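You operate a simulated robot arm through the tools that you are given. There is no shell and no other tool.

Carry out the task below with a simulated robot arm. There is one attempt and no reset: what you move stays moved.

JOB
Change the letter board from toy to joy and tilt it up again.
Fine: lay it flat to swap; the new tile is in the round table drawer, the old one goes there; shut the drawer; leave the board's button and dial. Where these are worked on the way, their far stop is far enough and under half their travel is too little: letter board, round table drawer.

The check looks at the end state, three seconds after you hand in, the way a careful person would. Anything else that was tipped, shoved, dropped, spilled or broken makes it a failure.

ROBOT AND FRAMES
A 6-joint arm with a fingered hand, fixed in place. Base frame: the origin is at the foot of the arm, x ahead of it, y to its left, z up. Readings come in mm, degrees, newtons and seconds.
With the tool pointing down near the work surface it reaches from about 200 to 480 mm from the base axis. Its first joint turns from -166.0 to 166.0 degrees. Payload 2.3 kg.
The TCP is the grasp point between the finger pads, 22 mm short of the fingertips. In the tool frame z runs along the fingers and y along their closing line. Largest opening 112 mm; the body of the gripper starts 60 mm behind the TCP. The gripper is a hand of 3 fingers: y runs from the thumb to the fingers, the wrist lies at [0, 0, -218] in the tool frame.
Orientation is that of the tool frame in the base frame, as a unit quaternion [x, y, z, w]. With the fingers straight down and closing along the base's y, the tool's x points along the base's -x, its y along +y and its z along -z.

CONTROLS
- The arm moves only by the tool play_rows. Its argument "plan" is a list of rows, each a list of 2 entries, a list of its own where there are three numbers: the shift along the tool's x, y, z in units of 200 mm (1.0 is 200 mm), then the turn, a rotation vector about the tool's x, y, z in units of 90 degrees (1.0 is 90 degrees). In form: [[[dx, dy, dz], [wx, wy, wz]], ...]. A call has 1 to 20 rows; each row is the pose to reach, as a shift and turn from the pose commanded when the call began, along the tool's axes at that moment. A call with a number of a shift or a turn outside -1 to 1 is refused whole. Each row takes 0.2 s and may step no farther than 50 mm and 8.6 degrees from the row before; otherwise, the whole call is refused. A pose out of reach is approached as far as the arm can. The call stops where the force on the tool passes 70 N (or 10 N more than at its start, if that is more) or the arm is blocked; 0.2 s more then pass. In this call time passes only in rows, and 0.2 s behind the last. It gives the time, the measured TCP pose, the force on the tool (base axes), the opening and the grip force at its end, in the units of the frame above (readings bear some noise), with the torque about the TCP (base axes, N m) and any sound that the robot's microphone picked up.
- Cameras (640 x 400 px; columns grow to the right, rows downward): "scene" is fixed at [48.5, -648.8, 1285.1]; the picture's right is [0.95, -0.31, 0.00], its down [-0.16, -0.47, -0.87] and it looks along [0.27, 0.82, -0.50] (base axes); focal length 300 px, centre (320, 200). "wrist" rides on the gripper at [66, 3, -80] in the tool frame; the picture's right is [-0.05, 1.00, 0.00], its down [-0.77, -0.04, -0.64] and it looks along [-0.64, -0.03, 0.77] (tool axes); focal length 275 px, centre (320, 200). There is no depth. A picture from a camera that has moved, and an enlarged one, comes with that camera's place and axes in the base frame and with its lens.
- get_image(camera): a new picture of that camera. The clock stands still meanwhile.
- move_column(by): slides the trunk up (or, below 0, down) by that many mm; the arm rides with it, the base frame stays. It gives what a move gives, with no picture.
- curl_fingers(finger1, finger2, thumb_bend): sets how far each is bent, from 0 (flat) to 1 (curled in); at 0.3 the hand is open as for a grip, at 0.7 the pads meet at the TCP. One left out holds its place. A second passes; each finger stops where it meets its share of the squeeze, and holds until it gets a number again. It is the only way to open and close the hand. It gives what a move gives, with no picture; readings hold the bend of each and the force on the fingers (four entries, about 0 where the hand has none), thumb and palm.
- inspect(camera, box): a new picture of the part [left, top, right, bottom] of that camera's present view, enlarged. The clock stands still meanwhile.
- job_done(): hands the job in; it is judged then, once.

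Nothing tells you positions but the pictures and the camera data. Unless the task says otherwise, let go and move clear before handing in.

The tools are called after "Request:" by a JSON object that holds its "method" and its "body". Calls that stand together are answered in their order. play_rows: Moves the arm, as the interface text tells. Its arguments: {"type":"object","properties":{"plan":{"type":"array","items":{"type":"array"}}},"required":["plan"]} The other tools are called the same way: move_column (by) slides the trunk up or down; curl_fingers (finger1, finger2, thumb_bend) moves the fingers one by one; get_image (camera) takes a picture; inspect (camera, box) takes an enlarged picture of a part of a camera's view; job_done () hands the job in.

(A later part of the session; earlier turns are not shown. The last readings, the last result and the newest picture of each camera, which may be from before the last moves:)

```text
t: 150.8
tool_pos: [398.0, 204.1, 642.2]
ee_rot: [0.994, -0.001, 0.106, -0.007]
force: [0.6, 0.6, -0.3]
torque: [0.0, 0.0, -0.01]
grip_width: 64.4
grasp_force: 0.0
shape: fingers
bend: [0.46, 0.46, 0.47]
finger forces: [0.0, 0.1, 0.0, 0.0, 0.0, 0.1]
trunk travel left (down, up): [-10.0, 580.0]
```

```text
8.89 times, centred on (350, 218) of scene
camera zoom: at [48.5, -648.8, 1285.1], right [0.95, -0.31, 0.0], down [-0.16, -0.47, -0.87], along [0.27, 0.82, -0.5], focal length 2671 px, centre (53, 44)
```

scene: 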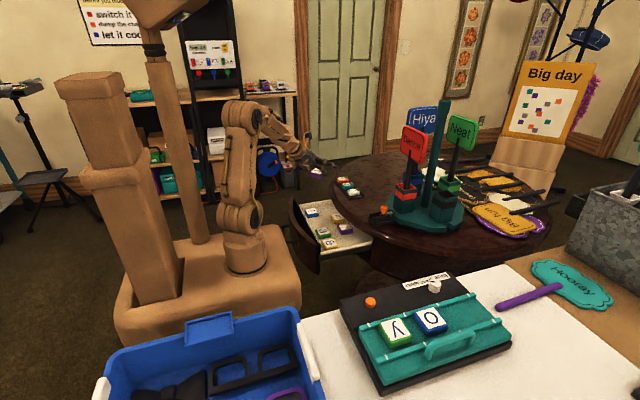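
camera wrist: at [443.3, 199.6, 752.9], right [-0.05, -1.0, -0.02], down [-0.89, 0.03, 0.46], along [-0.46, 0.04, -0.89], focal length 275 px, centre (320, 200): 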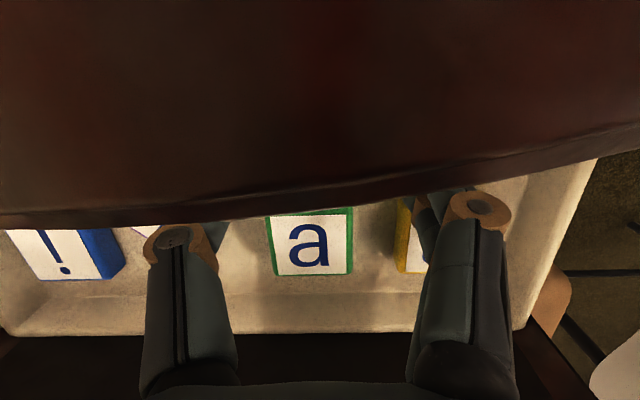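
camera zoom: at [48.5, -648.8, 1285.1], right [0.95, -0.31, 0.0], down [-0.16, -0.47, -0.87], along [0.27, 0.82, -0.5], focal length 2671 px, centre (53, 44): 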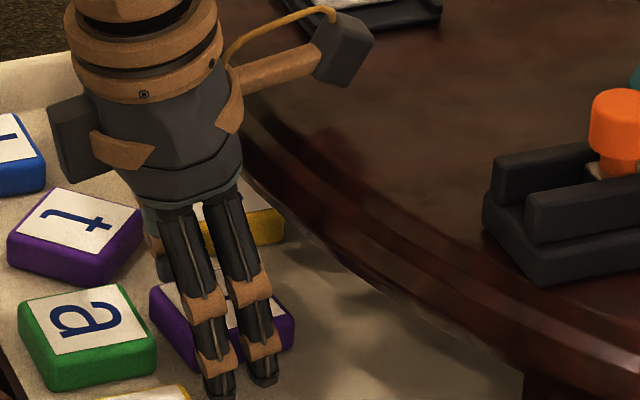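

In position with no contact. I close all three fingers gently.

Request:
{"method": "curl_fingers", "body": {"finger1": 0.58, "finger2": 0.58, "thumb_bend": 0.58}}

Request:
{"method": "inspect", "body": {"camera": "scene", "box": [320, 195, 380, 240]}}

```text
t: 151.8
tool_pos: [397.2, 203.1, 641.4]
ee_rot: [0.994, -0.003, 0.105, -0.006]
force: [0.0, -1.3, -0.2]
torque: [0.04, 0.01, 0.05]
grip_width: 44.3
grasp_force: 3.7
shape: fingers
bend: [0.54, 0.53, 0.55]
finger forces: [1.5, 2.1, 0.0, 0.1, 3.5, 0.1]
trunk travel left (down, up): [-10.0, 580.0]
```

```text
8.89 times, centred on (350, 218) of scene
camera zoom: at [48.5, -648.8, 1285.1], right [0.95, -0.31, 0.0], down [-0.16, -0.47, -0.87], along [0.27, 0.82, -0.5], focal length 2671 px, centre (53, 44)
```

zoom: 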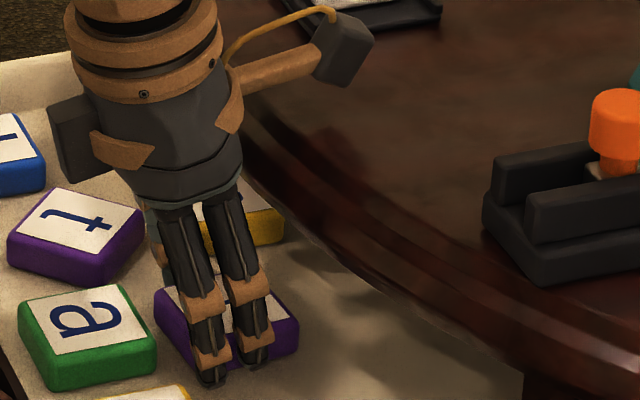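

Balanced contact (1.5 + 2.1 vs 3.5 N). I increase the squeeze moderately and lift a little to check.

Request:
{"method": "curl_fingers", "body": {"finger1": 0.63, "finger2": 0.63, "thumb_bend": 0.63}}

Request:
{"method": "play_rows", "body": {"plan": [[[0.005, 0, -0.0245], [0, 0, 0]], [[0.01, 0, -0.049], [0, 0, 0]], [[0.015, 0, -0.0735], [0, 0, 0]]]}}

Request:
{"method": "inspect", "body": {"camera": "scene", "box": [320, 195, 380, 240]}}

```text
t: 152.8
tool_pos: [396.9, 203.3, 642.1]
ee_rot: [0.994, -0.002, 0.105, -0.006]
force: [0.1, -0.3, 0.0]
torque: [-0.01, -0.01, 0.02]
grip_width: 42.7
grasp_force: 9.6
shape: fingers
bend: [0.56, 0.55, 0.58]
finger forces: [4.3, 4.9, 0.0, 0.0, 9.4, 0.0]
trunk travel left (down, up): [-10.0, 580.0]
```

```text
t: 153.6
tool_pos: [397.7, 203.2, 657.4]
ee_rot: [0.994, -0.002, 0.105, -0.007]
force: [-0.3, 0.3, -0.1]
torque: [0.0, -0.03, 0.02]
grip_width: 42.9
grasp_force: 9.9
shape: fingers
bend: [0.56, 0.55, 0.58]
finger forces: [4.4, 5.0, 0.1, 0.0, 9.3, 0.0]
trunk travel left (down, up): [-10.0, 580.0]
```

```text
8.89 times, centred on (350, 218) of scene
camera zoom: at [48.5, -648.8, 1285.1], right [0.95, -0.31, 0.0], down [-0.16, -0.47, -0.87], along [0.27, 0.82, -0.5], focal length 2671 px, centre (53, 44)
```

zoom: 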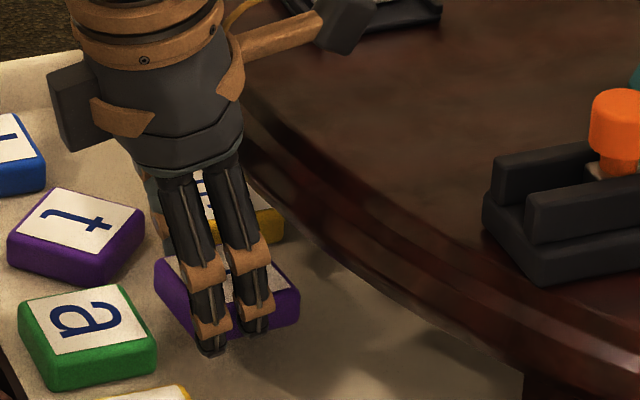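

The grip is stable and the tile stays flat. Its outer edge is under the rim, so I raise 10 mm, move inward 18 mm, then go up with the trunk.

Request:
{"method": "play_rows", "body": {"plan": [[[0.005, 0, -0.0245], [0, 0, 0]], [[0.0105, 0, -0.049], [0, 0, 0]], [[-0.02, 0, -0.0555], [0, 0, 0]], [[-0.05, 0, -0.062], [0, 0, 0]], [[-0.0775, 0, -0.068], [0, 0, 0]]]}}

Request:
{"method": "inspect", "body": {"camera": "scene", "box": [310, 185, 390, 245]}}

```text
t: 154.8
tool_pos: [379.4, 203.0, 668.5]
ee_rot: [0.994, -0.003, 0.107, -0.005]
force: [-0.8, 0.3, -0.8]
torque: [0.0, 0.01, 0.01]
grip_width: 42.8
grasp_force: 9.3
shape: fingers
bend: [0.56, 0.55, 0.58]
finger forces: [4.5, 5.1, 0.0, 0.0, 9.4, 0.0]
trunk travel left (down, up): [-10.0, 580.0]
```

```text
6.67 times, centred on (350, 215) of scene
camera zoom: at [48.5, -648.8, 1285.1], right [0.95, -0.31, 0.0], down [-0.16, -0.47, -0.87], along [0.27, 0.82, -0.5], focal length 2004 px, centre (120, 100)
```

zoom: 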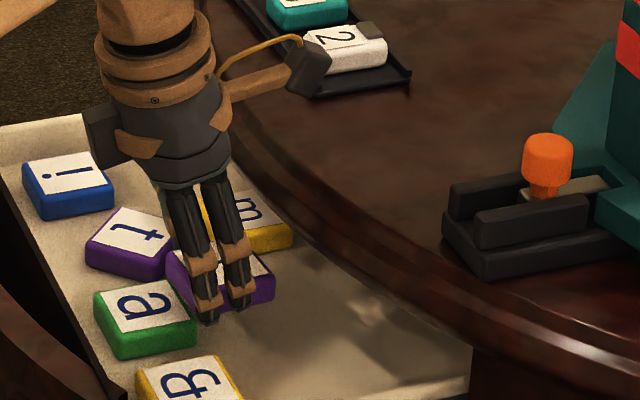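

I move 12 mm further inward for clearance to the rim and then raise the trunk.

Request:
{"method": "play_rows", "body": {"plan": [[[-0.024, 0, -0.014], [0, 0, 0]], [[-0.05, 0, -0.027], [0, 0, 0]]]}}

Request:
{"method": "move_column", "body": {"by": 80}}

Request:
{"method": "get_image", "body": {"camera": "wrist"}}

```text
t: 155.4
tool_pos: [368.2, 204.2, 670.0]
ee_rot: [0.994, -0.002, 0.106, -0.006]
force: [0.0, 0.7, -0.6]
torque: [-0.01, 0.01, -0.02]
grip_width: 42.7
grasp_force: 9.3
shape: fingers
bend: [0.56, 0.55, 0.58]
finger forces: [4.4, 5.0, 0.1, 0.1, 9.5, 0.0]
trunk travel left (down, up): [-10.0, 580.0]
```

```text
t: 156.6
tool_pos: [368.1, 204.3, 749.7]
ee_rot: [0.994, -0.002, 0.106, -0.006]
force: [-0.1, 0.0, -0.3]
torque: [-0.01, 0.0, -0.01]
grip_width: 43.0
grasp_force: 9.6
shape: fingers
bend: [0.56, 0.55, 0.58]
finger forces: [4.4, 5.1, 0.0, 0.1, 9.4, 0.0]
trunk travel left (down, up): [-90.0, 500.0]
```

```text
taken
camera wrist: at [415.3, 198.8, 843.6], right [-0.05, -1.0, -0.02], down [-0.89, 0.03, 0.46], along [-0.46, 0.04, -0.89], focal length 275 px, centre (320, 200)
```

wrist: 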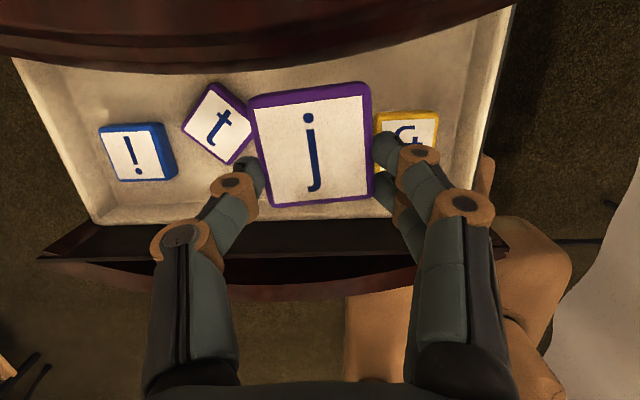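

"j" is held well but about 4° crooked in the grip. Over the drawer, I fine-tune the finger bends to square it.

Request:
{"method": "curl_fingers", "body": {"finger1": 0.623, "finger2": 0.638}}

Request:
{"method": "inspect", "body": {"camera": "wrist", "box": [180, 60, 480, 240]}}

```text
t: 157.6
tool_pos: [367.8, 203.2, 750.2]
ee_rot: [0.994, -0.002, 0.105, -0.006]
force: [0.4, 0.4, -1.4]
torque: [-0.03, -0.01, 0.02]
grip_width: 43.1
grasp_force: 10.0
shape: fingers
bend: [0.55, 0.55, 0.58]
finger forces: [4.0, 5.3, 0.0, 0.1, 9.4, 0.1]
trunk travel left (down, up): [-90.0, 500.0]
```

```text
2.13 times, centred on (330, 150) of wrist
camera zoom: at [415.3, 198.8, 843.7], right [-0.05, -1.0, -0.02], down [-0.89, 0.03, 0.46], along [-0.46, 0.04, -0.89], focal length 587 px, centre (299, 307)
```

zoom: 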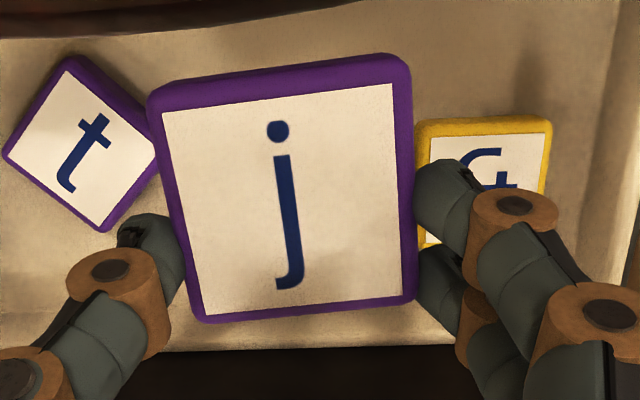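

Still ~4° crooked; I adjust a little more.

Request:
{"method": "curl_fingers", "body": {"finger1": 0.6, "finger2": 0.655}}

Request:
{"method": "inspect", "body": {"camera": "wrist", "box": [180, 60, 480, 240]}}

```text
t: 158.6
tool_pos: [367.6, 202.7, 750.0]
ee_rot: [0.994, -0.002, 0.105, -0.006]
force: [-0.4, -0.8, 1.4]
torque: [0.02, -0.01, 0.01]
grip_width: 43.1
grasp_force: 9.6
shape: fingers
bend: [0.55, 0.55, 0.58]
finger forces: [3.2, 6.3, 0.0, 0.0, 9.4, 0.0]
trunk travel left (down, up): [-90.0, 500.0]
```

```text
2.13 times, centred on (330, 150) of wrist
camera zoom: at [415.3, 198.8, 843.7], right [-0.05, -1.0, -0.02], down [-0.89, 0.03, 0.46], along [-0.46, 0.04, -0.89], focal length 587 px, centre (299, 307)
```

zoom: 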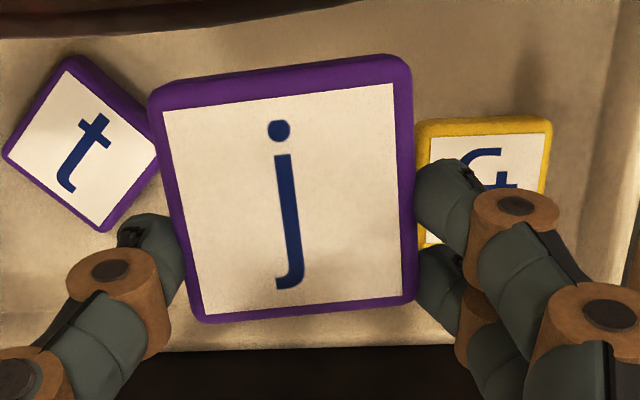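

The small rotation can't be removed by the fingers alone; I'll compensate by yaw at the board. I raise the trunk for the transfer.

Request:
{"method": "curl_fingers", "body": {"finger1": 0.62, "finger2": 0.64}}

Request:
{"method": "move_column", "body": {"by": 200}}

Request:
{"method": "inspect", "body": {"camera": "wrist", "box": [180, 60, 480, 240]}}

```text
t: 159.6
tool_pos: [368.4, 202.6, 750.2]
ee_rot: [0.994, -0.001, 0.105, -0.006]
force: [-0.4, -0.6, -0.1]
torque: [-0.02, 0.02, 0.03]
grip_width: 43.2
grasp_force: 8.8
shape: fingers
bend: [0.55, 0.55, 0.58]
finger forces: [4.0, 5.6, 0.0, 0.0, 9.6, 0.0]
trunk travel left (down, up): [-90.0, 500.0]
```

```text
t: 161.8
tool_pos: [367.7, 202.1, 949.0]
ee_rot: [0.994, -0.002, 0.105, -0.005]
force: [0.2, -0.6, -0.6]
torque: [-0.04, -0.02, 0.04]
grip_width: 42.8
grasp_force: 9.6
shape: fingers
bend: [0.55, 0.55, 0.58]
finger forces: [4.1, 5.6, 0.1, 0.1, 9.6, 0.1]
trunk travel left (down, up): [-290.0, 300.0]
```

```text
2.13 times, centred on (330, 150) of wrist
camera zoom: at [415.3, 198.8, 1043.6], right [-0.05, -1.0, -0.02], down [-0.89, 0.03, 0.46], along [-0.46, 0.04, -0.89], focal length 587 px, centre (299, 307)
```

zoom: 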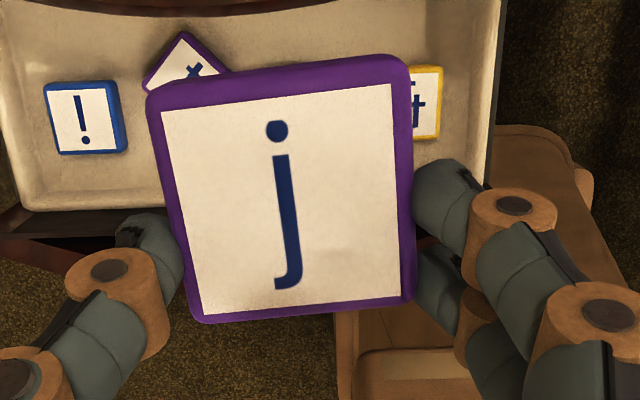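

Steady. I start the slow transfer toward the board, rotating the hand along.

Request:
{"method": "play_rows", "body": {"plan": [[[0.0111, 0.0339, 0.0046], [-0.0039, 0.0002, 0.0181]], [[0.0332, 0.1017, 0.0138], [-0.0116, 0.0006, 0.0543]], [[0.0553, 0.1694, 0.0229], [-0.0194, 0.0009, 0.0906]], [[0.0774, 0.2372, 0.0321], [-0.0271, 0.0013, 0.1268]], [[0.0995, 0.305, 0.0413], [-0.0349, 0.0017, 0.163]], [[0.1216, 0.3728, 0.0504], [-0.0426, 0.002, 0.1992]], [[0.1437, 0.4406, 0.0596], [-0.0503, 0.0024, 0.2354]], [[0.1658, 0.5083, 0.0688], [-0.0581, 0.0028, 0.2717]], [[0.1879, 0.5761, 0.0779], [-0.0658, 0.0031, 0.3079]], [[0.199, 0.61, 0.0825], [-0.0697, 0.0033, 0.326]]]}}

Request:
{"method": "inspect", "body": {"camera": "wrist", "box": [180, 60, 480, 240]}}

```text
t: 164.0
tool_pos: [410.0, 81.2, 941.0]
ee_rot: [0.96, -0.259, 0.103, 0.021]
force: [0.1, 0.3, -0.3]
torque: [-0.03, 0.01, -0.02]
grip_width: 42.8
grasp_force: 10.0
shape: fingers
bend: [0.55, 0.55, 0.58]
finger forces: [4.1, 5.6, 0.1, 0.0, 9.6, 0.0]
trunk travel left (down, up): [-290.0, 300.0]
```

```text
2.13 times, centred on (330, 150) of wrist
camera zoom: at [448.9, 52.7, 1034.8], right [-0.54, -0.84, -0.02], down [-0.75, 0.47, 0.46], along [-0.38, 0.27, -0.89], focal length 587 px, centre (299, 307)
```

zoom: 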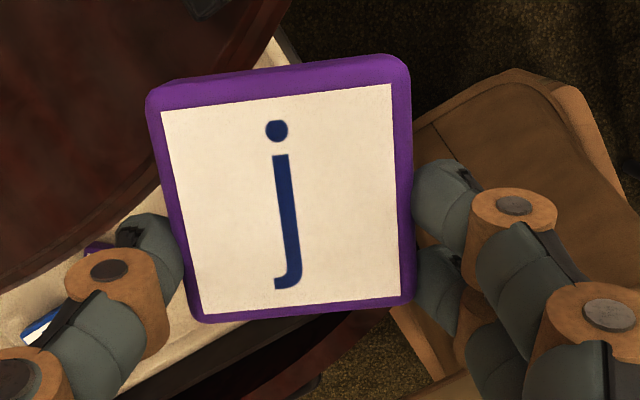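

Continuing the slow transfer.

Request:
{"method": "play_rows", "body": {"plan": [[[0.021, 0.028, 0.0069], [-0.0035, 0.0002, 0.0163]], [[0.0631, 0.084, 0.0208], [-0.0104, 0.0006, 0.0489]], [[0.1051, 0.14, 0.0346], [-0.0174, 0.0011, 0.0815]], [[0.1472, 0.196, 0.0485], [-0.0243, 0.0015, 0.114]], [[0.1892, 0.252, 0.0623], [-0.0313, 0.0019, 0.1466]], [[0.2313, 0.308, 0.0762], [-0.0382, 0.0024, 0.1792]], [[0.2733, 0.364, 0.09], [-0.0452, 0.0028, 0.2118]], [[0.3154, 0.42, 0.1039], [-0.0521, 0.0032, 0.2444]], [[0.3574, 0.476, 0.1177], [-0.0591, 0.0037, 0.2769]], [[0.3995, 0.532, 0.1316], [-0.066, 0.0041, 0.3095]], [[0.4205, 0.56, 0.1385], [-0.0695, 0.0043, 0.3258]]]}}

Request:
{"method": "inspect", "body": {"camera": "wrist", "box": [180, 60, 480, 240]}}

```text
t: 166.4
tool_pos: [431.4, -59.7, 928.6]
ee_rot: [0.86, -0.499, 0.093, 0.047]
force: [0.0, -0.3, -0.1]
torque: [0.01, -0.03, -0.01]
grip_width: 42.9
grasp_force: 9.5
shape: fingers
bend: [0.55, 0.55, 0.58]
finger forces: [4.0, 5.6, 0.1, 0.1, 9.6, 0.0]
trunk travel left (down, up): [-290.0, 300.0]
```

```text
2.13 times, centred on (330, 150) of wrist
camera zoom: at [450.0, -104.1, 1023.3], right [-0.89, -0.46, -0.02], down [-0.41, 0.78, 0.46], along [-0.19, 0.42, -0.89], focal length 587 px, centre (299, 307)
```

zoom: 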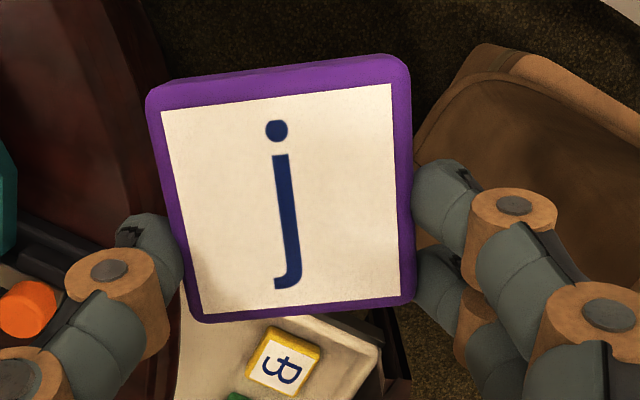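

Steady. I continue and begin tilting the hand outward.

Request:
{"method": "play_rows", "body": {"plan": [[[0.0275, 0.0134, 0.0124], [-0.0084, 0.0118, 0.0222]], [[0.0825, 0.0403, 0.0373], [-0.0252, 0.0354, 0.0666]], [[0.1375, 0.0671, 0.0621], [-0.042, 0.0591, 0.111]], [[0.1925, 0.094, 0.087], [-0.0589, 0.0827, 0.1554]], [[0.2475, 0.1209, 0.1119], [-0.0757, 0.1063, 0.1998]], [[0.3025, 0.1477, 0.1367], [-0.0925, 0.13, 0.2442]], [[0.3575, 0.1746, 0.1616], [-0.1093, 0.1536, 0.2886]], [[0.385, 0.188, 0.174], [-0.1177, 0.1654, 0.3108]]]}}

Request:
{"method": "get_image", "body": {"camera": "wrist"}}

```text
t: 168.2
tool_pos: [437.4, -150.3, 910.8]
ee_rot: [-0.687, 0.688, -0.165, -0.166]
force: [0.1, -0.1, -0.2]
torque: [0.0, -0.01, -0.01]
grip_width: 43.1
grasp_force: 9.3
shape: fingers
bend: [0.55, 0.55, 0.58]
finger forces: [4.0, 5.6, 0.0, 0.0, 9.6, 0.1]
trunk travel left (down, up): [-290.0, 300.0]
```

```text
taken
camera wrist: at [434.9, -172.8, 1013.9], right [-1.0, 0.04, -0.02], down [0.04, 0.98, 0.21], along [0.03, 0.21, -0.98], focal length 275 px, centre (320, 200)
```

wrist: 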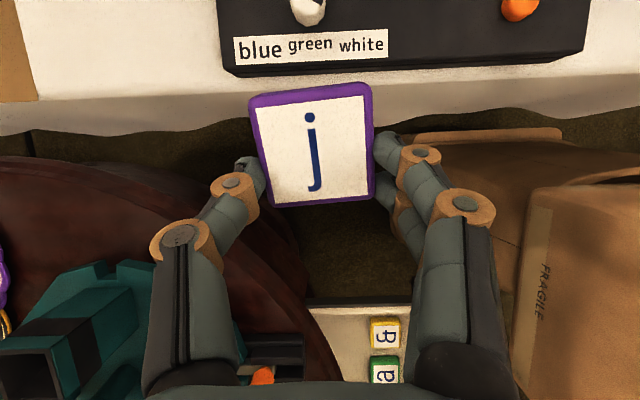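

The tile stays firm, and from this view I can align it with the board. I raise the trunk 50 mm for reach and move over the empty slot with the final approach orientation.

Request:
{"method": "move_column", "body": {"by": 50}}

Request:
{"method": "play_rows", "body": {"plan": [[[0.0228, -0.0023, 0.0291], [0.0013, 0.0043, 0.0027]], [[0.0684, -0.007, 0.0873], [0.004, 0.013, 0.0081]], [[0.1139, -0.0116, 0.1456], [0.0067, 0.0216, 0.0135]], [[0.1595, -0.0163, 0.2038], [0.0094, 0.0303, 0.0189]], [[0.2051, -0.0209, 0.262], [0.012, 0.0389, 0.0243]], [[0.2507, -0.0256, 0.3203], [0.0147, 0.0476, 0.0297]], [[0.2962, -0.0303, 0.3785], [0.0174, 0.0562, 0.0351]], [[0.3418, -0.0349, 0.4367], [0.0201, 0.0648, 0.0406]], [[0.3874, -0.0396, 0.495], [0.0228, 0.0735, 0.046]], [[0.433, -0.0442, 0.5532], [0.0254, 0.0821, 0.0514]], [[0.4785, -0.0489, 0.6114], [0.0281, 0.0908, 0.0568]], [[0.5241, -0.0535, 0.6696], [0.0308, 0.0994, 0.0622]], [[0.5697, -0.0582, 0.7279], [0.0335, 0.1081, 0.0676]], [[0.5925, -0.0605, 0.757], [0.0348, 0.1124, 0.0703]]]}}

Request:
{"method": "get_image", "body": {"camera": "wrist"}}

Request:
{"method": "inspect", "body": {"camera": "scene", "box": [360, 220, 560, 345]}}

```text
t: 169.1
tool_pos: [438.8, -149.5, 961.7]
ee_rot: [0.688, -0.687, 0.166, 0.166]
force: [-0.5, 0.0, -0.8]
torque: [0.0, -0.01, 0.0]
grip_width: 43.1
grasp_force: 9.3
shape: fingers
bend: [0.55, 0.55, 0.58]
finger forces: [4.1, 5.6, 0.0, 0.0, 9.6, 0.1]
trunk travel left (down, up): [-340.0, 250.0]
```

```text
t: 172.1
tool_pos: [451.4, -324.4, 880.4]
ee_rot: [-0.635, 0.703, -0.253, -0.197]
force: [0.0, 1.7, 0.6]
torque: [0.01, -0.01, 0.0]
grip_width: 43.0
grasp_force: 9.5
shape: fingers
bend: [0.55, 0.55, 0.58]
finger forces: [4.0, 5.6, 0.0, 0.1, 9.7, 0.0]
trunk travel left (down, up): [-340.0, 250.0]
```

```text
taken
camera wrist: at [436.7, -328.3, 984.7], right [-0.99, 0.1, -0.13], down [0.09, 0.99, 0.05], along [0.14, 0.03, -0.99], focal length 275 px, centre (320, 200)
```

wrist: 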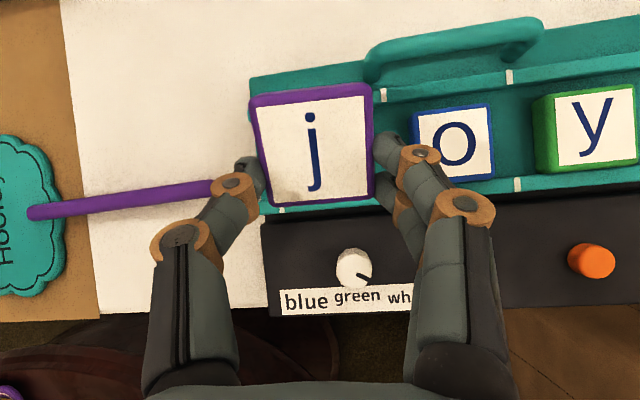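

```text
3.20 times, centred on (460, 282) of scene
camera zoom: at [48.5, -648.8, 1285.1], right [0.95, -0.31, 0.0], down [-0.16, -0.47, -0.87], along [0.27, 0.82, -0.5], focal length 962 px, centre (-128, -64)
```

zoom: 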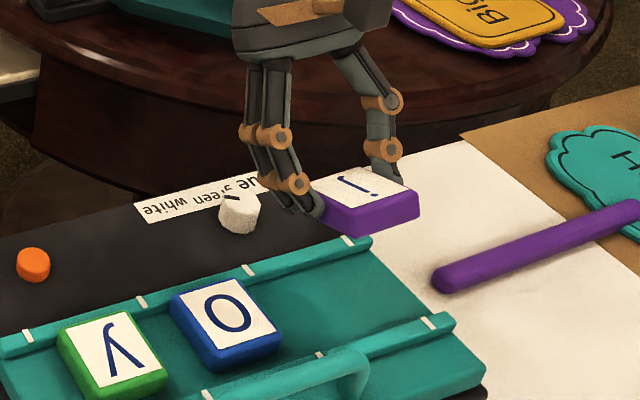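

The view from above is very helpful: "j o y" lines up. I zoom in to measure the slot, rails and tile positions precisely.

Request:
{"method": "inspect", "body": {"camera": "wrist", "box": [230, 60, 530, 240]}}

Request:
{"method": "inspect", "body": {"camera": "wrist", "box": [370, 60, 530, 220]}}

```text
2.13 times, centred on (380, 150) of wrist
camera zoom: at [436.7, -328.3, 984.7], right [-0.99, 0.1, -0.13], down [0.09, 0.99, 0.05], along [0.14, 0.03, -0.99], focal length 587 px, centre (192, 307)
```

zoom: 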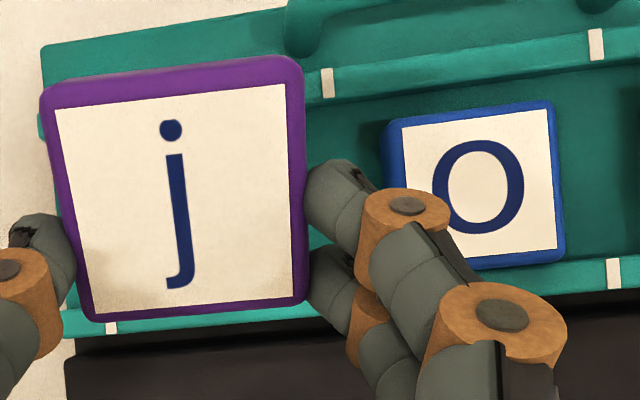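

```text
2.50 times, centred on (450, 140) of wrist
camera zoom: at [436.7, -328.3, 984.7], right [-0.99, 0.1, -0.13], down [0.09, 0.99, 0.05], along [0.14, 0.03, -0.99], focal length 688 px, centre (-5, 350)
```

zoom: 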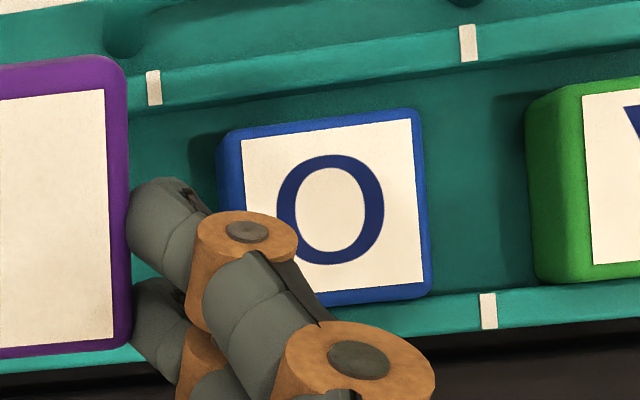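

Slot centre is at x≈453 between the marks; rails' inner faces at y≈−324 and −382. I lower with a slightly reduced tilt so the finger passes inside the rail, stopping ~11 mm above the final height.

Request:
{"method": "play_rows", "body": {"plan": [[[-0.028, 0.007, 0.049], [0, -0.0167, 0]], [[-0.056, 0.014, 0.098], [0, -0.0333, 0]], [[-0.085, 0.021, 0.148], [0, -0.05, 0]], [[-0.113, 0.028, 0.197], [0, -0.0667, 0]]]}}

Request:
{"method": "inspect", "body": {"camera": "wrist", "box": [230, 60, 530, 240]}}

Request:
{"method": "inspect", "body": {"camera": "scene", "box": [400, 250, 520, 325]}}

```text
t: 173.1
tool_pos: [449.2, -329.9, 835.6]
ee_rot: [-0.648, 0.711, -0.22, -0.159]
force: [1.0, -0.3, 0.1]
torque: [0.04, 0.01, -0.03]
grip_width: 43.0
grasp_force: 9.6
shape: fingers
bend: [0.55, 0.55, 0.58]
finger forces: [4.0, 5.6, 0.0, 0.0, 9.7, 0.0]
trunk travel left (down, up): [-340.0, 250.0]
```

```text
2.13 times, centred on (380, 150) of wrist
camera zoom: at [434.6, -344.9, 938.1], right [-0.99, 0.1, -0.13], down [0.08, 0.99, 0.15], along [0.14, 0.14, -0.98], focal length 587 px, centre (192, 307)
```

zoom: 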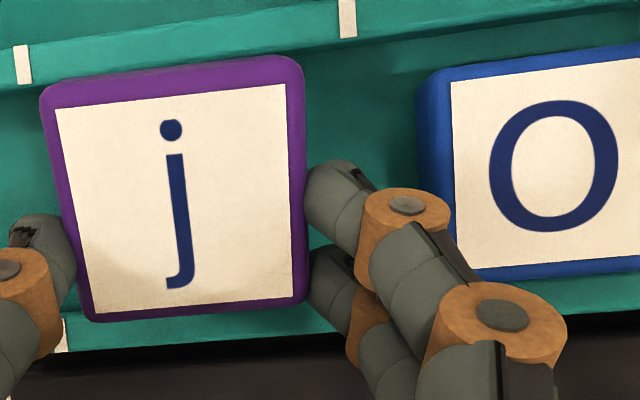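

```text
5.33 times, centred on (460, 288) of scene
camera zoom: at [48.5, -648.8, 1285.1], right [0.95, -0.31, 0.0], down [-0.16, -0.47, -0.87], along [0.27, 0.82, -0.5], focal length 1603 px, centre (-427, -267)
```

zoom: 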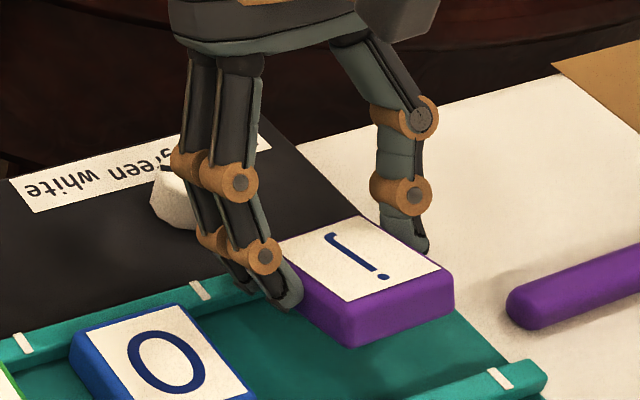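

Well centred; I shift 2.5 mm in +x and lower further in small steps watching the force.

Request:
{"method": "play_rows", "body": {"plan": [[[-0.0096, -0.0087, 0.0153], [0, 0, 0]], [[-0.0193, -0.0087, 0.0305], [0, 0, 0]]]}}

Request:
{"method": "play_rows", "body": {"plan": [[[-0.0051, 0.001, 0.0085], [0, 0, 0]]]}}

Request:
{"method": "play_rows", "body": {"plan": [[[-0.0051, 0.001, 0.0085], [0, 0, 0]]]}}

Request:
{"method": "inspect", "body": {"camera": "scene", "box": [400, 250, 520, 325]}}

```text
t: 173.7
tool_pos: [452.2, -330.2, 828.5]
ee_rot: [-0.648, 0.712, -0.22, -0.159]
force: [-0.5, 0.6, -0.4]
torque: [0.01, -0.01, 0.0]
grip_width: 42.6
grasp_force: 9.5
shape: fingers
bend: [0.55, 0.55, 0.58]
finger forces: [4.0, 5.7, 0.1, 0.1, 9.6, 0.1]
trunk travel left (down, up): [-340.0, 250.0]
```

```text
t: 174.1
tool_pos: [452.1, -330.8, 825.2]
ee_rot: [-0.648, 0.712, -0.22, -0.159]
force: [-0.9, -0.3, -0.2]
torque: [0.02, -0.03, -0.02]
grip_width: 42.8
grasp_force: 10.0
shape: fingers
bend: [0.55, 0.55, 0.58]
finger forces: [4.0, 5.8, 0.0, 0.0, 9.6, 0.0]
trunk travel left (down, up): [-340.0, 250.0]
```

```text
t: 174.5
tool_pos: [451.4, -328.4, 823.5]
ee_rot: [-0.648, 0.711, -0.22, -0.159]
force: [0.5, -0.1, 1.1]
torque: [-0.01, -0.01, 0.02]
grip_width: 43.0
grasp_force: 9.6
shape: fingers
bend: [0.55, 0.55, 0.58]
finger forces: [4.0, 5.6, 0.0, 0.0, 9.6, 0.1]
trunk travel left (down, up): [-340.0, 250.0]
```

```text
5.33 times, centred on (460, 288) of scene
camera zoom: at [48.5, -648.8, 1285.1], right [0.95, -0.31, 0.0], down [-0.16, -0.47, -0.87], along [0.27, 0.82, -0.5], focal length 1603 px, centre (-427, -267)
```

zoom: 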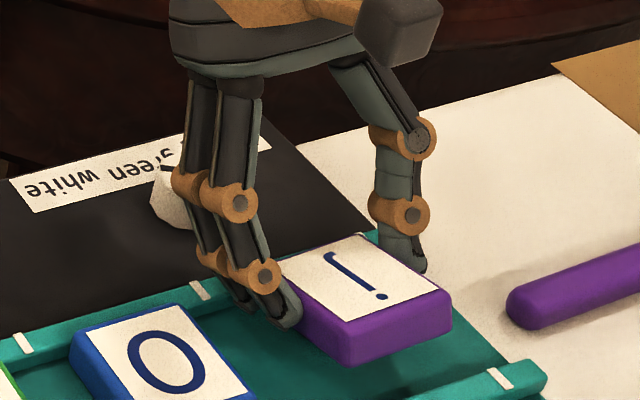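

No contact yet; I keep lowering in 2 mm steps.

Request:
{"method": "play_rows", "body": {"plan": [[[-0.0051, 0.001, 0.0085], [0, 0, 0]]]}}

Request:
{"method": "play_rows", "body": {"plan": [[[-0.0051, 0.001, 0.0085], [0, 0, 0]]]}}

Request:
{"method": "play_rows", "body": {"plan": [[[-0.0051, 0.001, 0.0085], [0, 0, 0]]]}}

Request:
{"method": "inspect", "body": {"camera": "wrist", "box": [230, 60, 530, 240]}}

```text
t: 174.9
tool_pos: [452.5, -330.0, 821.8]
ee_rot: [-0.649, 0.711, -0.221, -0.16]
force: [0.5, 0.6, -0.7]
torque: [0.02, -0.01, -0.01]
grip_width: 43.1
grasp_force: 9.2
shape: fingers
bend: [0.55, 0.55, 0.58]
finger forces: [4.0, 5.7, 0.1, 0.0, 9.6, 0.0]
trunk travel left (down, up): [-340.0, 250.0]
```

```text
t: 175.3
tool_pos: [453.2, -329.7, 820.1]
ee_rot: [-0.648, 0.711, -0.22, -0.16]
force: [0.2, -0.2, -0.1]
torque: [0.0, 0.01, 0.04]
grip_width: 43.0
grasp_force: 9.6
shape: fingers
bend: [0.55, 0.55, 0.58]
finger forces: [3.9, 5.6, 0.0, 0.0, 9.7, 0.0]
trunk travel left (down, up): [-340.0, 250.0]
```

```text
t: 175.7
tool_pos: [451.6, -329.4, 818.2]
ee_rot: [-0.648, 0.712, -0.22, -0.16]
force: [-1.0, -0.6, 0.0]
torque: [-0.01, 0.02, 0.02]
grip_width: 42.9
grasp_force: 9.7
shape: fingers
bend: [0.55, 0.55, 0.58]
finger forces: [3.9, 6.2, 0.0, 0.1, 9.6, 0.1]
trunk travel left (down, up): [-340.0, 250.0]
```

```text
2.13 times, centred on (380, 150) of wrist
camera zoom: at [437.1, -344.8, 921.3], right [-0.99, 0.1, -0.13], down [0.08, 0.99, 0.15], along [0.14, 0.14, -0.98], focal length 587 px, centre (192, 307)
```

zoom: 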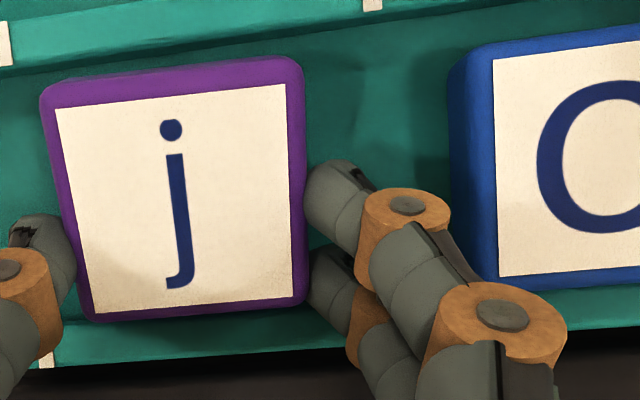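

Finger 2's force just rose slightly; one or two more steps.

Request:
{"method": "play_rows", "body": {"plan": [[[-0.0051, 0.001, 0.0085], [0, 0, 0]]]}}

Request:
{"method": "play_rows", "body": {"plan": [[[-0.0051, 0.001, 0.0085], [0, 0, 0]]]}}

Request:
{"method": "inspect", "body": {"camera": "scene", "box": [400, 250, 520, 325]}}

```text
t: 176.1
tool_pos: [451.1, -330.7, 817.0]
ee_rot: [-0.647, 0.712, -0.219, -0.16]
force: [0.9, -0.8, 2.4]
torque: [0.0, 0.1, 0.05]
grip_width: 42.9
grasp_force: 10.8
shape: fingers
bend: [0.56, 0.56, 0.58]
finger forces: [4.0, 7.9, 0.1, 0.0, 10.0, 0.1]
trunk travel left (down, up): [-340.0, 250.0]
```

```text
t: 176.5
tool_pos: [451.8, -330.3, 815.3]
ee_rot: [-0.648, 0.711, -0.221, -0.159]
force: [-0.6, -3.6, 10.6]
torque: [-0.06, 0.27, 0.09]
grip_width: 42.9
grasp_force: 13.4
shape: fingers
bend: [0.56, 0.58, 0.58]
finger forces: [3.8, 12.7, 0.0, 0.1, 10.5, 0.0]
trunk travel left (down, up): [-340.0, 250.0]
```

```text
5.33 times, centred on (460, 288) of scene
camera zoom: at [48.5, -648.8, 1285.1], right [0.95, -0.31, 0.0], down [-0.16, -0.47, -0.87], along [0.27, 0.82, -0.5], focal length 1603 px, centre (-427, -267)
```

zoom: 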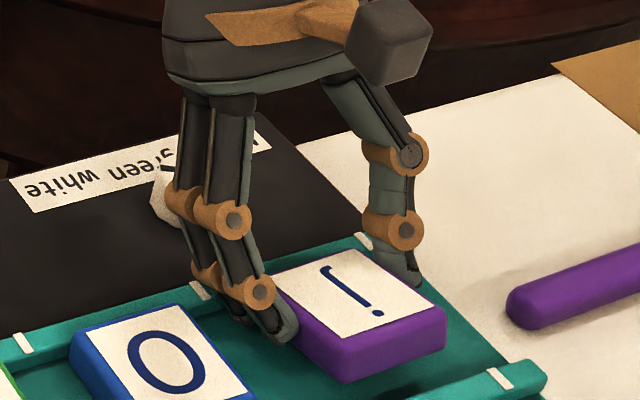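

Finger 2's tip touches the plate, and the tile's inner edge is right at the plate. I relax the squeeze evenly so the tile settles.

Request:
{"method": "play_rows", "body": {"plan": [[[0.0038, -0.0008, -0.0064], [0, 0, 0]]]}}

Request:
{"method": "curl_fingers", "body": {"finger1": 0.55, "finger2": 0.55, "thumb_bend": 0.575}}

Request:
{"method": "inspect", "body": {"camera": "wrist", "box": [230, 60, 530, 240]}}

Request:
{"method": "inspect", "body": {"camera": "scene", "box": [400, 250, 520, 325]}}

```text
t: 176.9
tool_pos: [452.1, -329.4, 815.7]
ee_rot: [-0.648, 0.712, -0.22, -0.159]
force: [-0.5, -2.4, 6.7]
torque: [-0.08, 0.18, 0.09]
grip_width: 43.0
grasp_force: 12.1
shape: fingers
bend: [0.56, 0.58, 0.58]
finger forces: [4.0, 10.1, 0.1, 0.0, 10.0, 0.0]
trunk travel left (down, up): [-340.0, 250.0]
```

```text
t: 177.9
tool_pos: [452.0, -328.9, 816.2]
ee_rot: [-0.649, 0.711, -0.22, -0.159]
force: [1.9, -3.1, 7.4]
torque: [-0.04, 0.17, 0.06]
grip_width: 44.9
grasp_force: 6.2
shape: fingers
bend: [0.54, 0.55, 0.55]
finger forces: [0.7, 8.6, 0.0, 0.0, 3.7, 0.0]
trunk travel left (down, up): [-340.0, 250.0]
```

```text
2.13 times, centred on (380, 150) of wrist
camera zoom: at [436.7, -344.7, 919.3], right [-0.99, 0.1, -0.13], down [0.08, 0.99, 0.15], along [0.14, 0.14, -0.98], focal length 587 px, centre (192, 307)
```

zoom: 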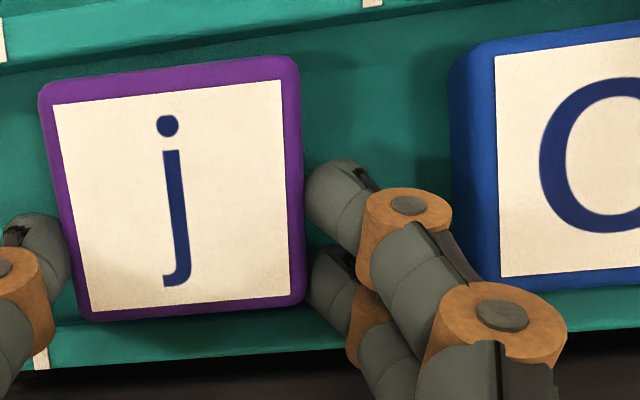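

```text
5.33 times, centred on (460, 288) of scene
camera zoom: at [48.5, -648.8, 1285.1], right [0.95, -0.31, 0.0], down [-0.16, -0.47, -0.87], along [0.27, 0.82, -0.5], focal length 1603 px, centre (-427, -267)
```

zoom: 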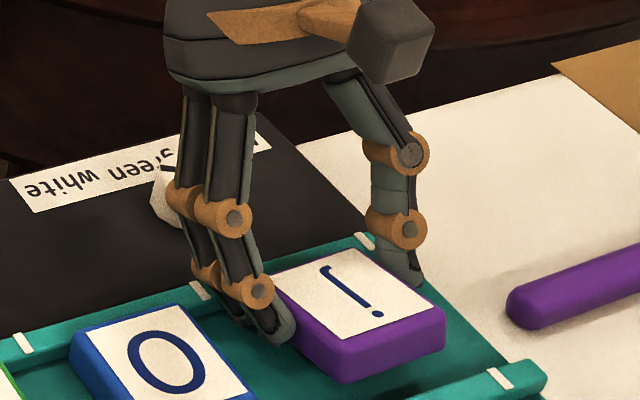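

Nearly released. I open all three a bit further.

Request:
{"method": "curl_fingers", "body": {"finger1": 0.53, "finger2": 0.53, "thumb_bend": 0.53}}

Request:
{"method": "inspect", "body": {"camera": "wrist", "box": [230, 60, 530, 240]}}

Request:
{"method": "inspect", "body": {"camera": "scene", "box": [400, 250, 520, 325]}}

```text
t: 178.9
tool_pos: [452.3, -329.7, 816.3]
ee_rot: [-0.649, 0.711, -0.22, -0.159]
force: [-0.6, -2.6, 6.5]
torque: [-0.08, 0.19, 0.12]
grip_width: 47.9
grasp_force: 4.7
shape: fingers
bend: [0.53, 0.55, 0.52]
finger forces: [0.1, 7.7, 0.0, 0.0, 1.1, 0.0]
trunk travel left (down, up): [-340.0, 250.0]
```

```text
2.13 times, centred on (380, 150) of wrist
camera zoom: at [436.6, -344.7, 919.3], right [-0.99, 0.1, -0.13], down [0.08, 0.99, 0.15], along [0.14, 0.14, -0.98], focal length 587 px, centre (192, 307)
```

zoom: 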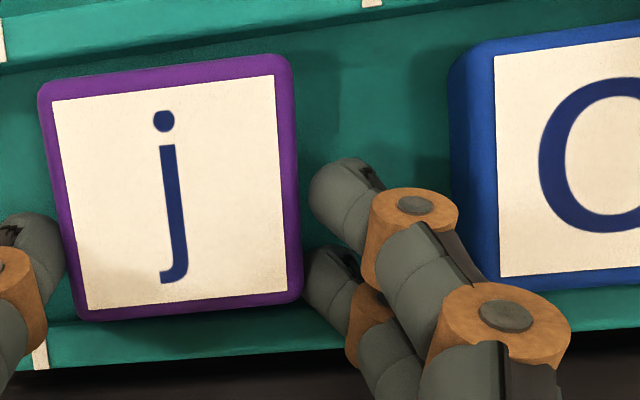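

```text
5.33 times, centred on (460, 288) of scene
camera zoom: at [48.5, -648.8, 1285.1], right [0.95, -0.31, 0.0], down [-0.16, -0.47, -0.87], along [0.27, 0.82, -0.5], focal length 1603 px, centre (-427, -267)
```

zoom: 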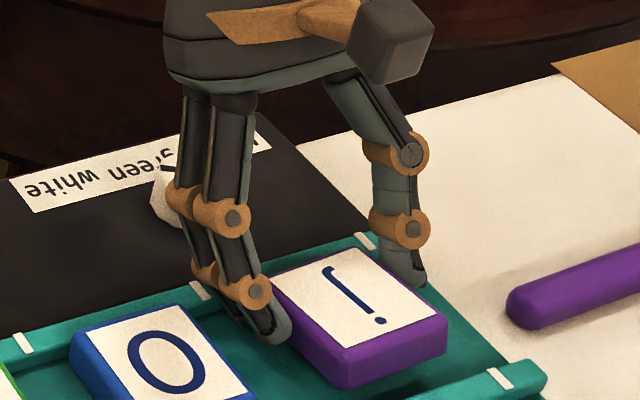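

The tile appears to have settled flat. I open the thumb a bit more and lift the hand straight up.

Request:
{"method": "curl_fingers", "body": {"finger1": 0.52, "finger2": 0.52, "thumb_bend": 0.48}}

Request:
{"method": "play_rows", "body": {"plan": [[[0.0128, -0.0026, -0.0213], [0, 0, 0]], [[0.0384, -0.0078, -0.064], [0, 0, 0]], [[0.0768, -0.0157, -0.128], [0, 0, 0]], [[0.1536, -0.0314, -0.256], [0, 0, 0]]]}}

Request:
{"method": "get_image", "body": {"camera": "wrist"}}

Request:
{"method": "inspect", "body": {"camera": "scene", "box": [320, 250, 560, 400]}}

```text
t: 179.9
tool_pos: [451.1, -330.5, 815.4]
ee_rot: [-0.647, 0.712, -0.22, -0.16]
force: [0.9, -2.4, 6.4]
torque: [-0.03, 0.18, 0.09]
grip_width: 54.6
grasp_force: 4.2
shape: fingers
bend: [0.52, 0.55, 0.48]
finger forces: [0.0, 7.0, 0.0, 0.0, 0.1, 0.1]
trunk travel left (down, up): [-340.0, 250.0]
```

```text
t: 180.9
tool_pos: [451.5, -329.7, 876.6]
ee_rot: [-0.649, 0.711, -0.22, -0.159]
force: [-0.4, -0.2, 0.0]
torque: [0.0, -0.01, 0.02]
grip_width: 54.6
grasp_force: 0.1
shape: fingers
bend: [0.52, 0.52, 0.48]
finger forces: [0.1, 0.0, 0.1, 0.0, 0.0, 0.0]
trunk travel left (down, up): [-340.0, 250.0]
```

```text
taken
camera wrist: at [436.6, -344.2, 979.4], right [-0.99, 0.1, -0.13], down [0.08, 0.99, 0.15], along [0.14, 0.14, -0.98], focal length 275 px, centre (320, 200)
```

wrist: 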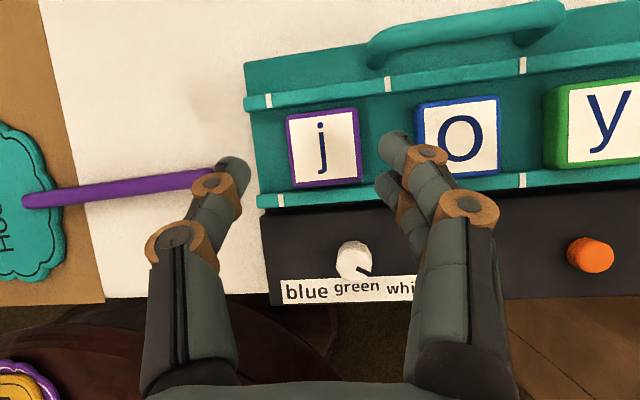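

```text
2.67 times, centred on (440, 325) of scene
camera zoom: at [48.5, -648.8, 1285.1], right [0.95, -0.31, 0.0], down [-0.16, -0.47, -0.87], along [0.27, 0.82, -0.5], focal length 801 px, centre (0, -133)
```

zoom: 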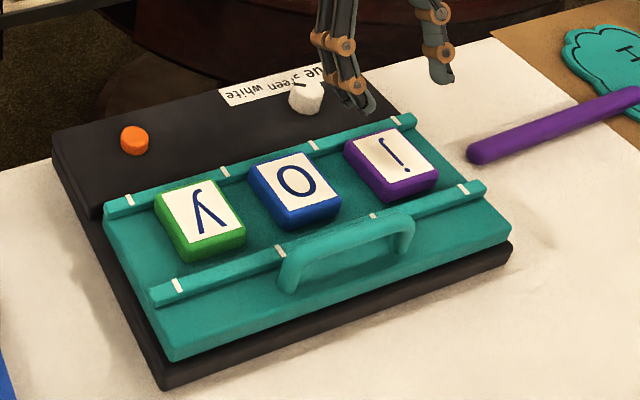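

"j" is in its slot, flat and upright: the board reads "joy". Next I tilt the board up by its handle: I retreat and turn the hand so it closes across the handle bar.

Request:
{"method": "play_rows", "body": {"plan": [[[0.02, 0.036, -0.06], [0.0342, -0.0116, -0.0799]], [[0.03, 0.072, -0.11], [0.0685, -0.0233, -0.1599]], [[0.035, 0.108, -0.16], [0.1027, -0.0349, -0.2398]], [[0.035, 0.144, -0.21], [0.137, -0.0465, -0.3198]], [[0.035, 0.18, -0.26], [0.1712, -0.0582, -0.3997]], [[0.033, 0.216, -0.3], [0.2055, -0.0698, -0.4797]], [[0.032, 0.252, -0.34], [0.2397, -0.0814, -0.5596]], [[0.03, 0.288, -0.37], [0.274, -0.0931, -0.6396]], [[0.029, 0.324, -0.4], [0.3082, -0.1047, -0.7195]], [[0.028, 0.36, -0.425], [0.3425, -0.1163, -0.7995]], [[0.027, 0.396, -0.45], [0.3767, -0.128, -0.8794]], [[0.026, 0.4316, -0.4676], [0.411, -0.1396, -0.9594]]]}}

Request:
{"method": "get_image", "body": {"camera": "wrist"}}

Request:
{"method": "get_image", "body": {"camera": "scene"}}

```text
t: 183.5
tool_pos: [359.8, -279.0, 948.7]
ee_rot: [0.983, 0.002, 0.182, 0.0]
force: [-0.2, -0.2, -0.5]
torque: [-0.02, 0.01, -0.01]
grip_width: 54.5
grasp_force: 0.1
shape: fingers
bend: [0.52, 0.52, 0.48]
finger forces: [0.0, 0.0, 0.0, 0.1, 0.0, 0.0]
trunk travel left (down, up): [-340.0, 250.0]
```

```text
taken
camera wrist: at [392.7, -283.6, 1049.0], right [-0.04, -1.0, -0.02], down [-0.95, 0.03, 0.32], along [-0.31, 0.03, -0.95], focal length 275 px, centre (320, 200)
```

wrist: 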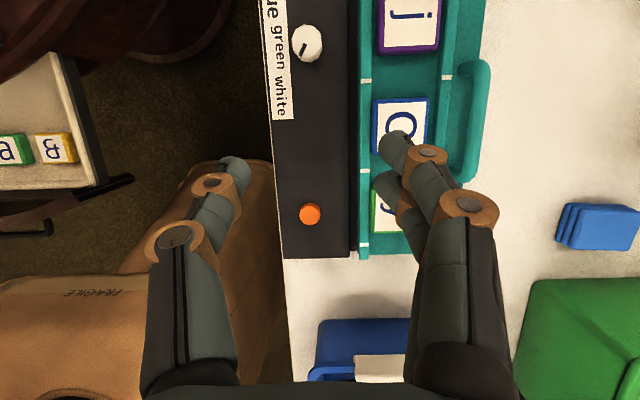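

```text
taken
```

scene: 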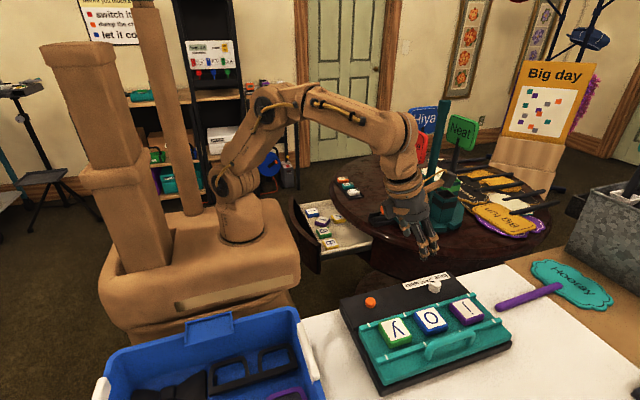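

The view shows the board and its handle from above. I zoom in on the handle to locate the bar.

Request:
{"method": "inspect", "body": {"camera": "wrist", "box": [340, 40, 520, 200]}}

Request:
{"method": "inspect", "body": {"camera": "scene", "box": [400, 300, 520, 375]}}

```text
2.50 times, centred on (430, 120) of wrist
camera zoom: at [392.7, -283.6, 1049.0], right [-0.04, -1.0, -0.02], down [-0.95, 0.03, 0.32], along [-0.31, 0.03, -0.95], focal length 688 px, centre (45, 400)
```

zoom: 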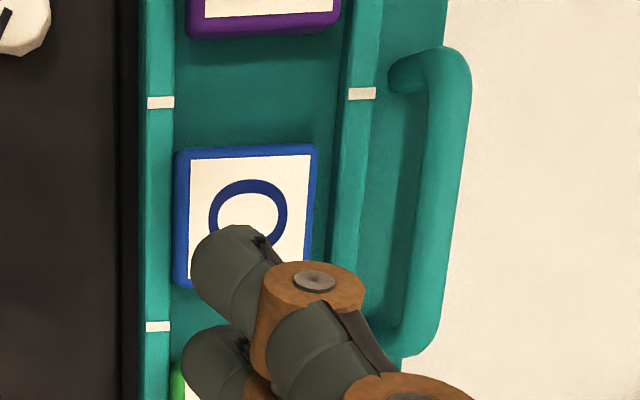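

```text
5.33 times, centred on (460, 338) of scene
camera zoom: at [48.5, -648.8, 1285.1], right [0.95, -0.31, 0.0], down [-0.16, -0.47, -0.87], along [0.27, 0.82, -0.5], focal length 1603 px, centre (-427, -533)
```

zoom: 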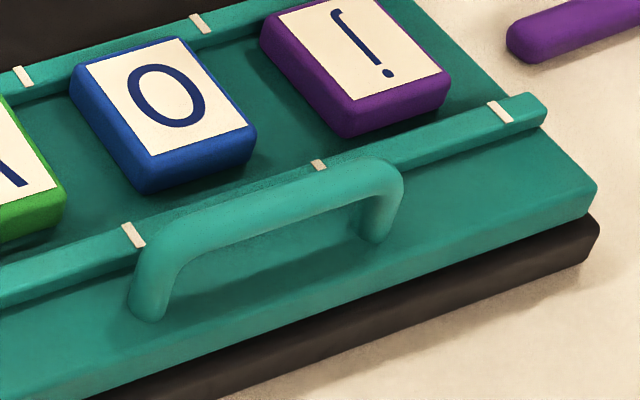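

The bar runs from x≈332 to 415 at y≈−404, top z≈820. I raise the trunk 30 mm for reach, open the fingers to ~60 mm and hover over the bar.

Request:
{"method": "move_column", "body": {"by": 30}}

Request:
{"method": "curl_fingers", "body": {"finger1": 0.48, "finger2": 0.48, "thumb_bend": 0.48}}

Request:
{"method": "play_rows", "body": {"plan": [[[-0.047, 0.1275, 0.088], [0, 0.009, 0]], [[-0.094, 0.255, 0.176], [0, 0.018, 0]], [[-0.14, 0.3825, 0.264], [0, 0.027, 0]], [[-0.187, 0.51, 0.352], [0, 0.036, 0]], [[-0.234, 0.6375, 0.44], [0, 0.0444, 0]]]}}

Request:
{"method": "get_image", "body": {"camera": "wrist"}}

Request:
{"method": "inspect", "body": {"camera": "scene", "box": [360, 250, 520, 350]}}

```text
t: 184.2
tool_pos: [358.5, -280.5, 979.8]
ee_rot: [0.983, 0.0, 0.183, 0.0]
force: [0.0, -0.5, 0.3]
torque: [0.02, 0.02, 0.01]
grip_width: 54.8
grasp_force: 0.1
shape: fingers
bend: [0.52, 0.52, 0.48]
finger forces: [0.0, 0.0, 0.0, 0.0, 0.1, 0.1]
trunk travel left (down, up): [-370.0, 220.0]
```

```text
t: 185.2
tool_pos: [361.9, -280.1, 979.2]
ee_rot: [0.983, 0.001, 0.183, -0.001]
force: [0.1, 0.1, 0.2]
torque: [0.04, 0.03, 0.01]
grip_width: 60.3
grasp_force: 0.1
shape: fingers
bend: [0.48, 0.48, 0.48]
finger forces: [0.0, 0.0, 0.0, 0.0, 0.0, 0.1]
trunk travel left (down, up): [-370.0, 220.0]
```

```text
t: 186.4
tool_pos: [345.6, -391.0, 885.5]
ee_rot: [0.977, 0.0, 0.214, 0.0]
force: [0.5, -1.0, 0.4]
torque: [-0.02, -0.01, 0.03]
grip_width: 60.5
grasp_force: 0.0
shape: fingers
bend: [0.48, 0.48, 0.48]
finger forces: [0.1, 0.0, 0.1, 0.0, 0.0, 0.0]
out of reach, approached as far as the arm can: row 5
trunk travel left (down, up): [-370.0, 220.0]
```

```text
taken
camera wrist: at [371.9, -396.0, 987.5], right [-0.04, -1.0, -0.02], down [-0.97, 0.03, 0.25], along [-0.25, 0.03, -0.97], focal length 275 px, centre (320, 200)
```

wrist: 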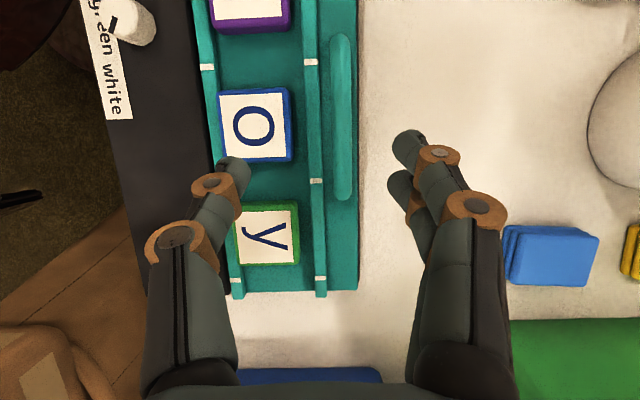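

```text
4.00 times, centred on (440, 300) of scene
camera zoom: at [48.5, -648.8, 1285.1], right [0.95, -0.31, 0.0], down [-0.16, -0.47, -0.87], along [0.27, 0.82, -0.5], focal length 1202 px, centre (-160, -200)
```

zoom: 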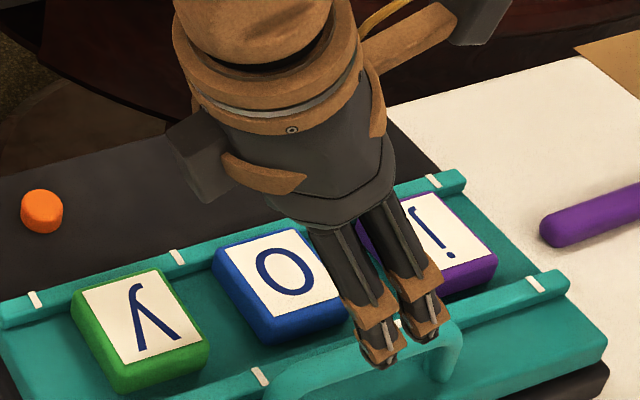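

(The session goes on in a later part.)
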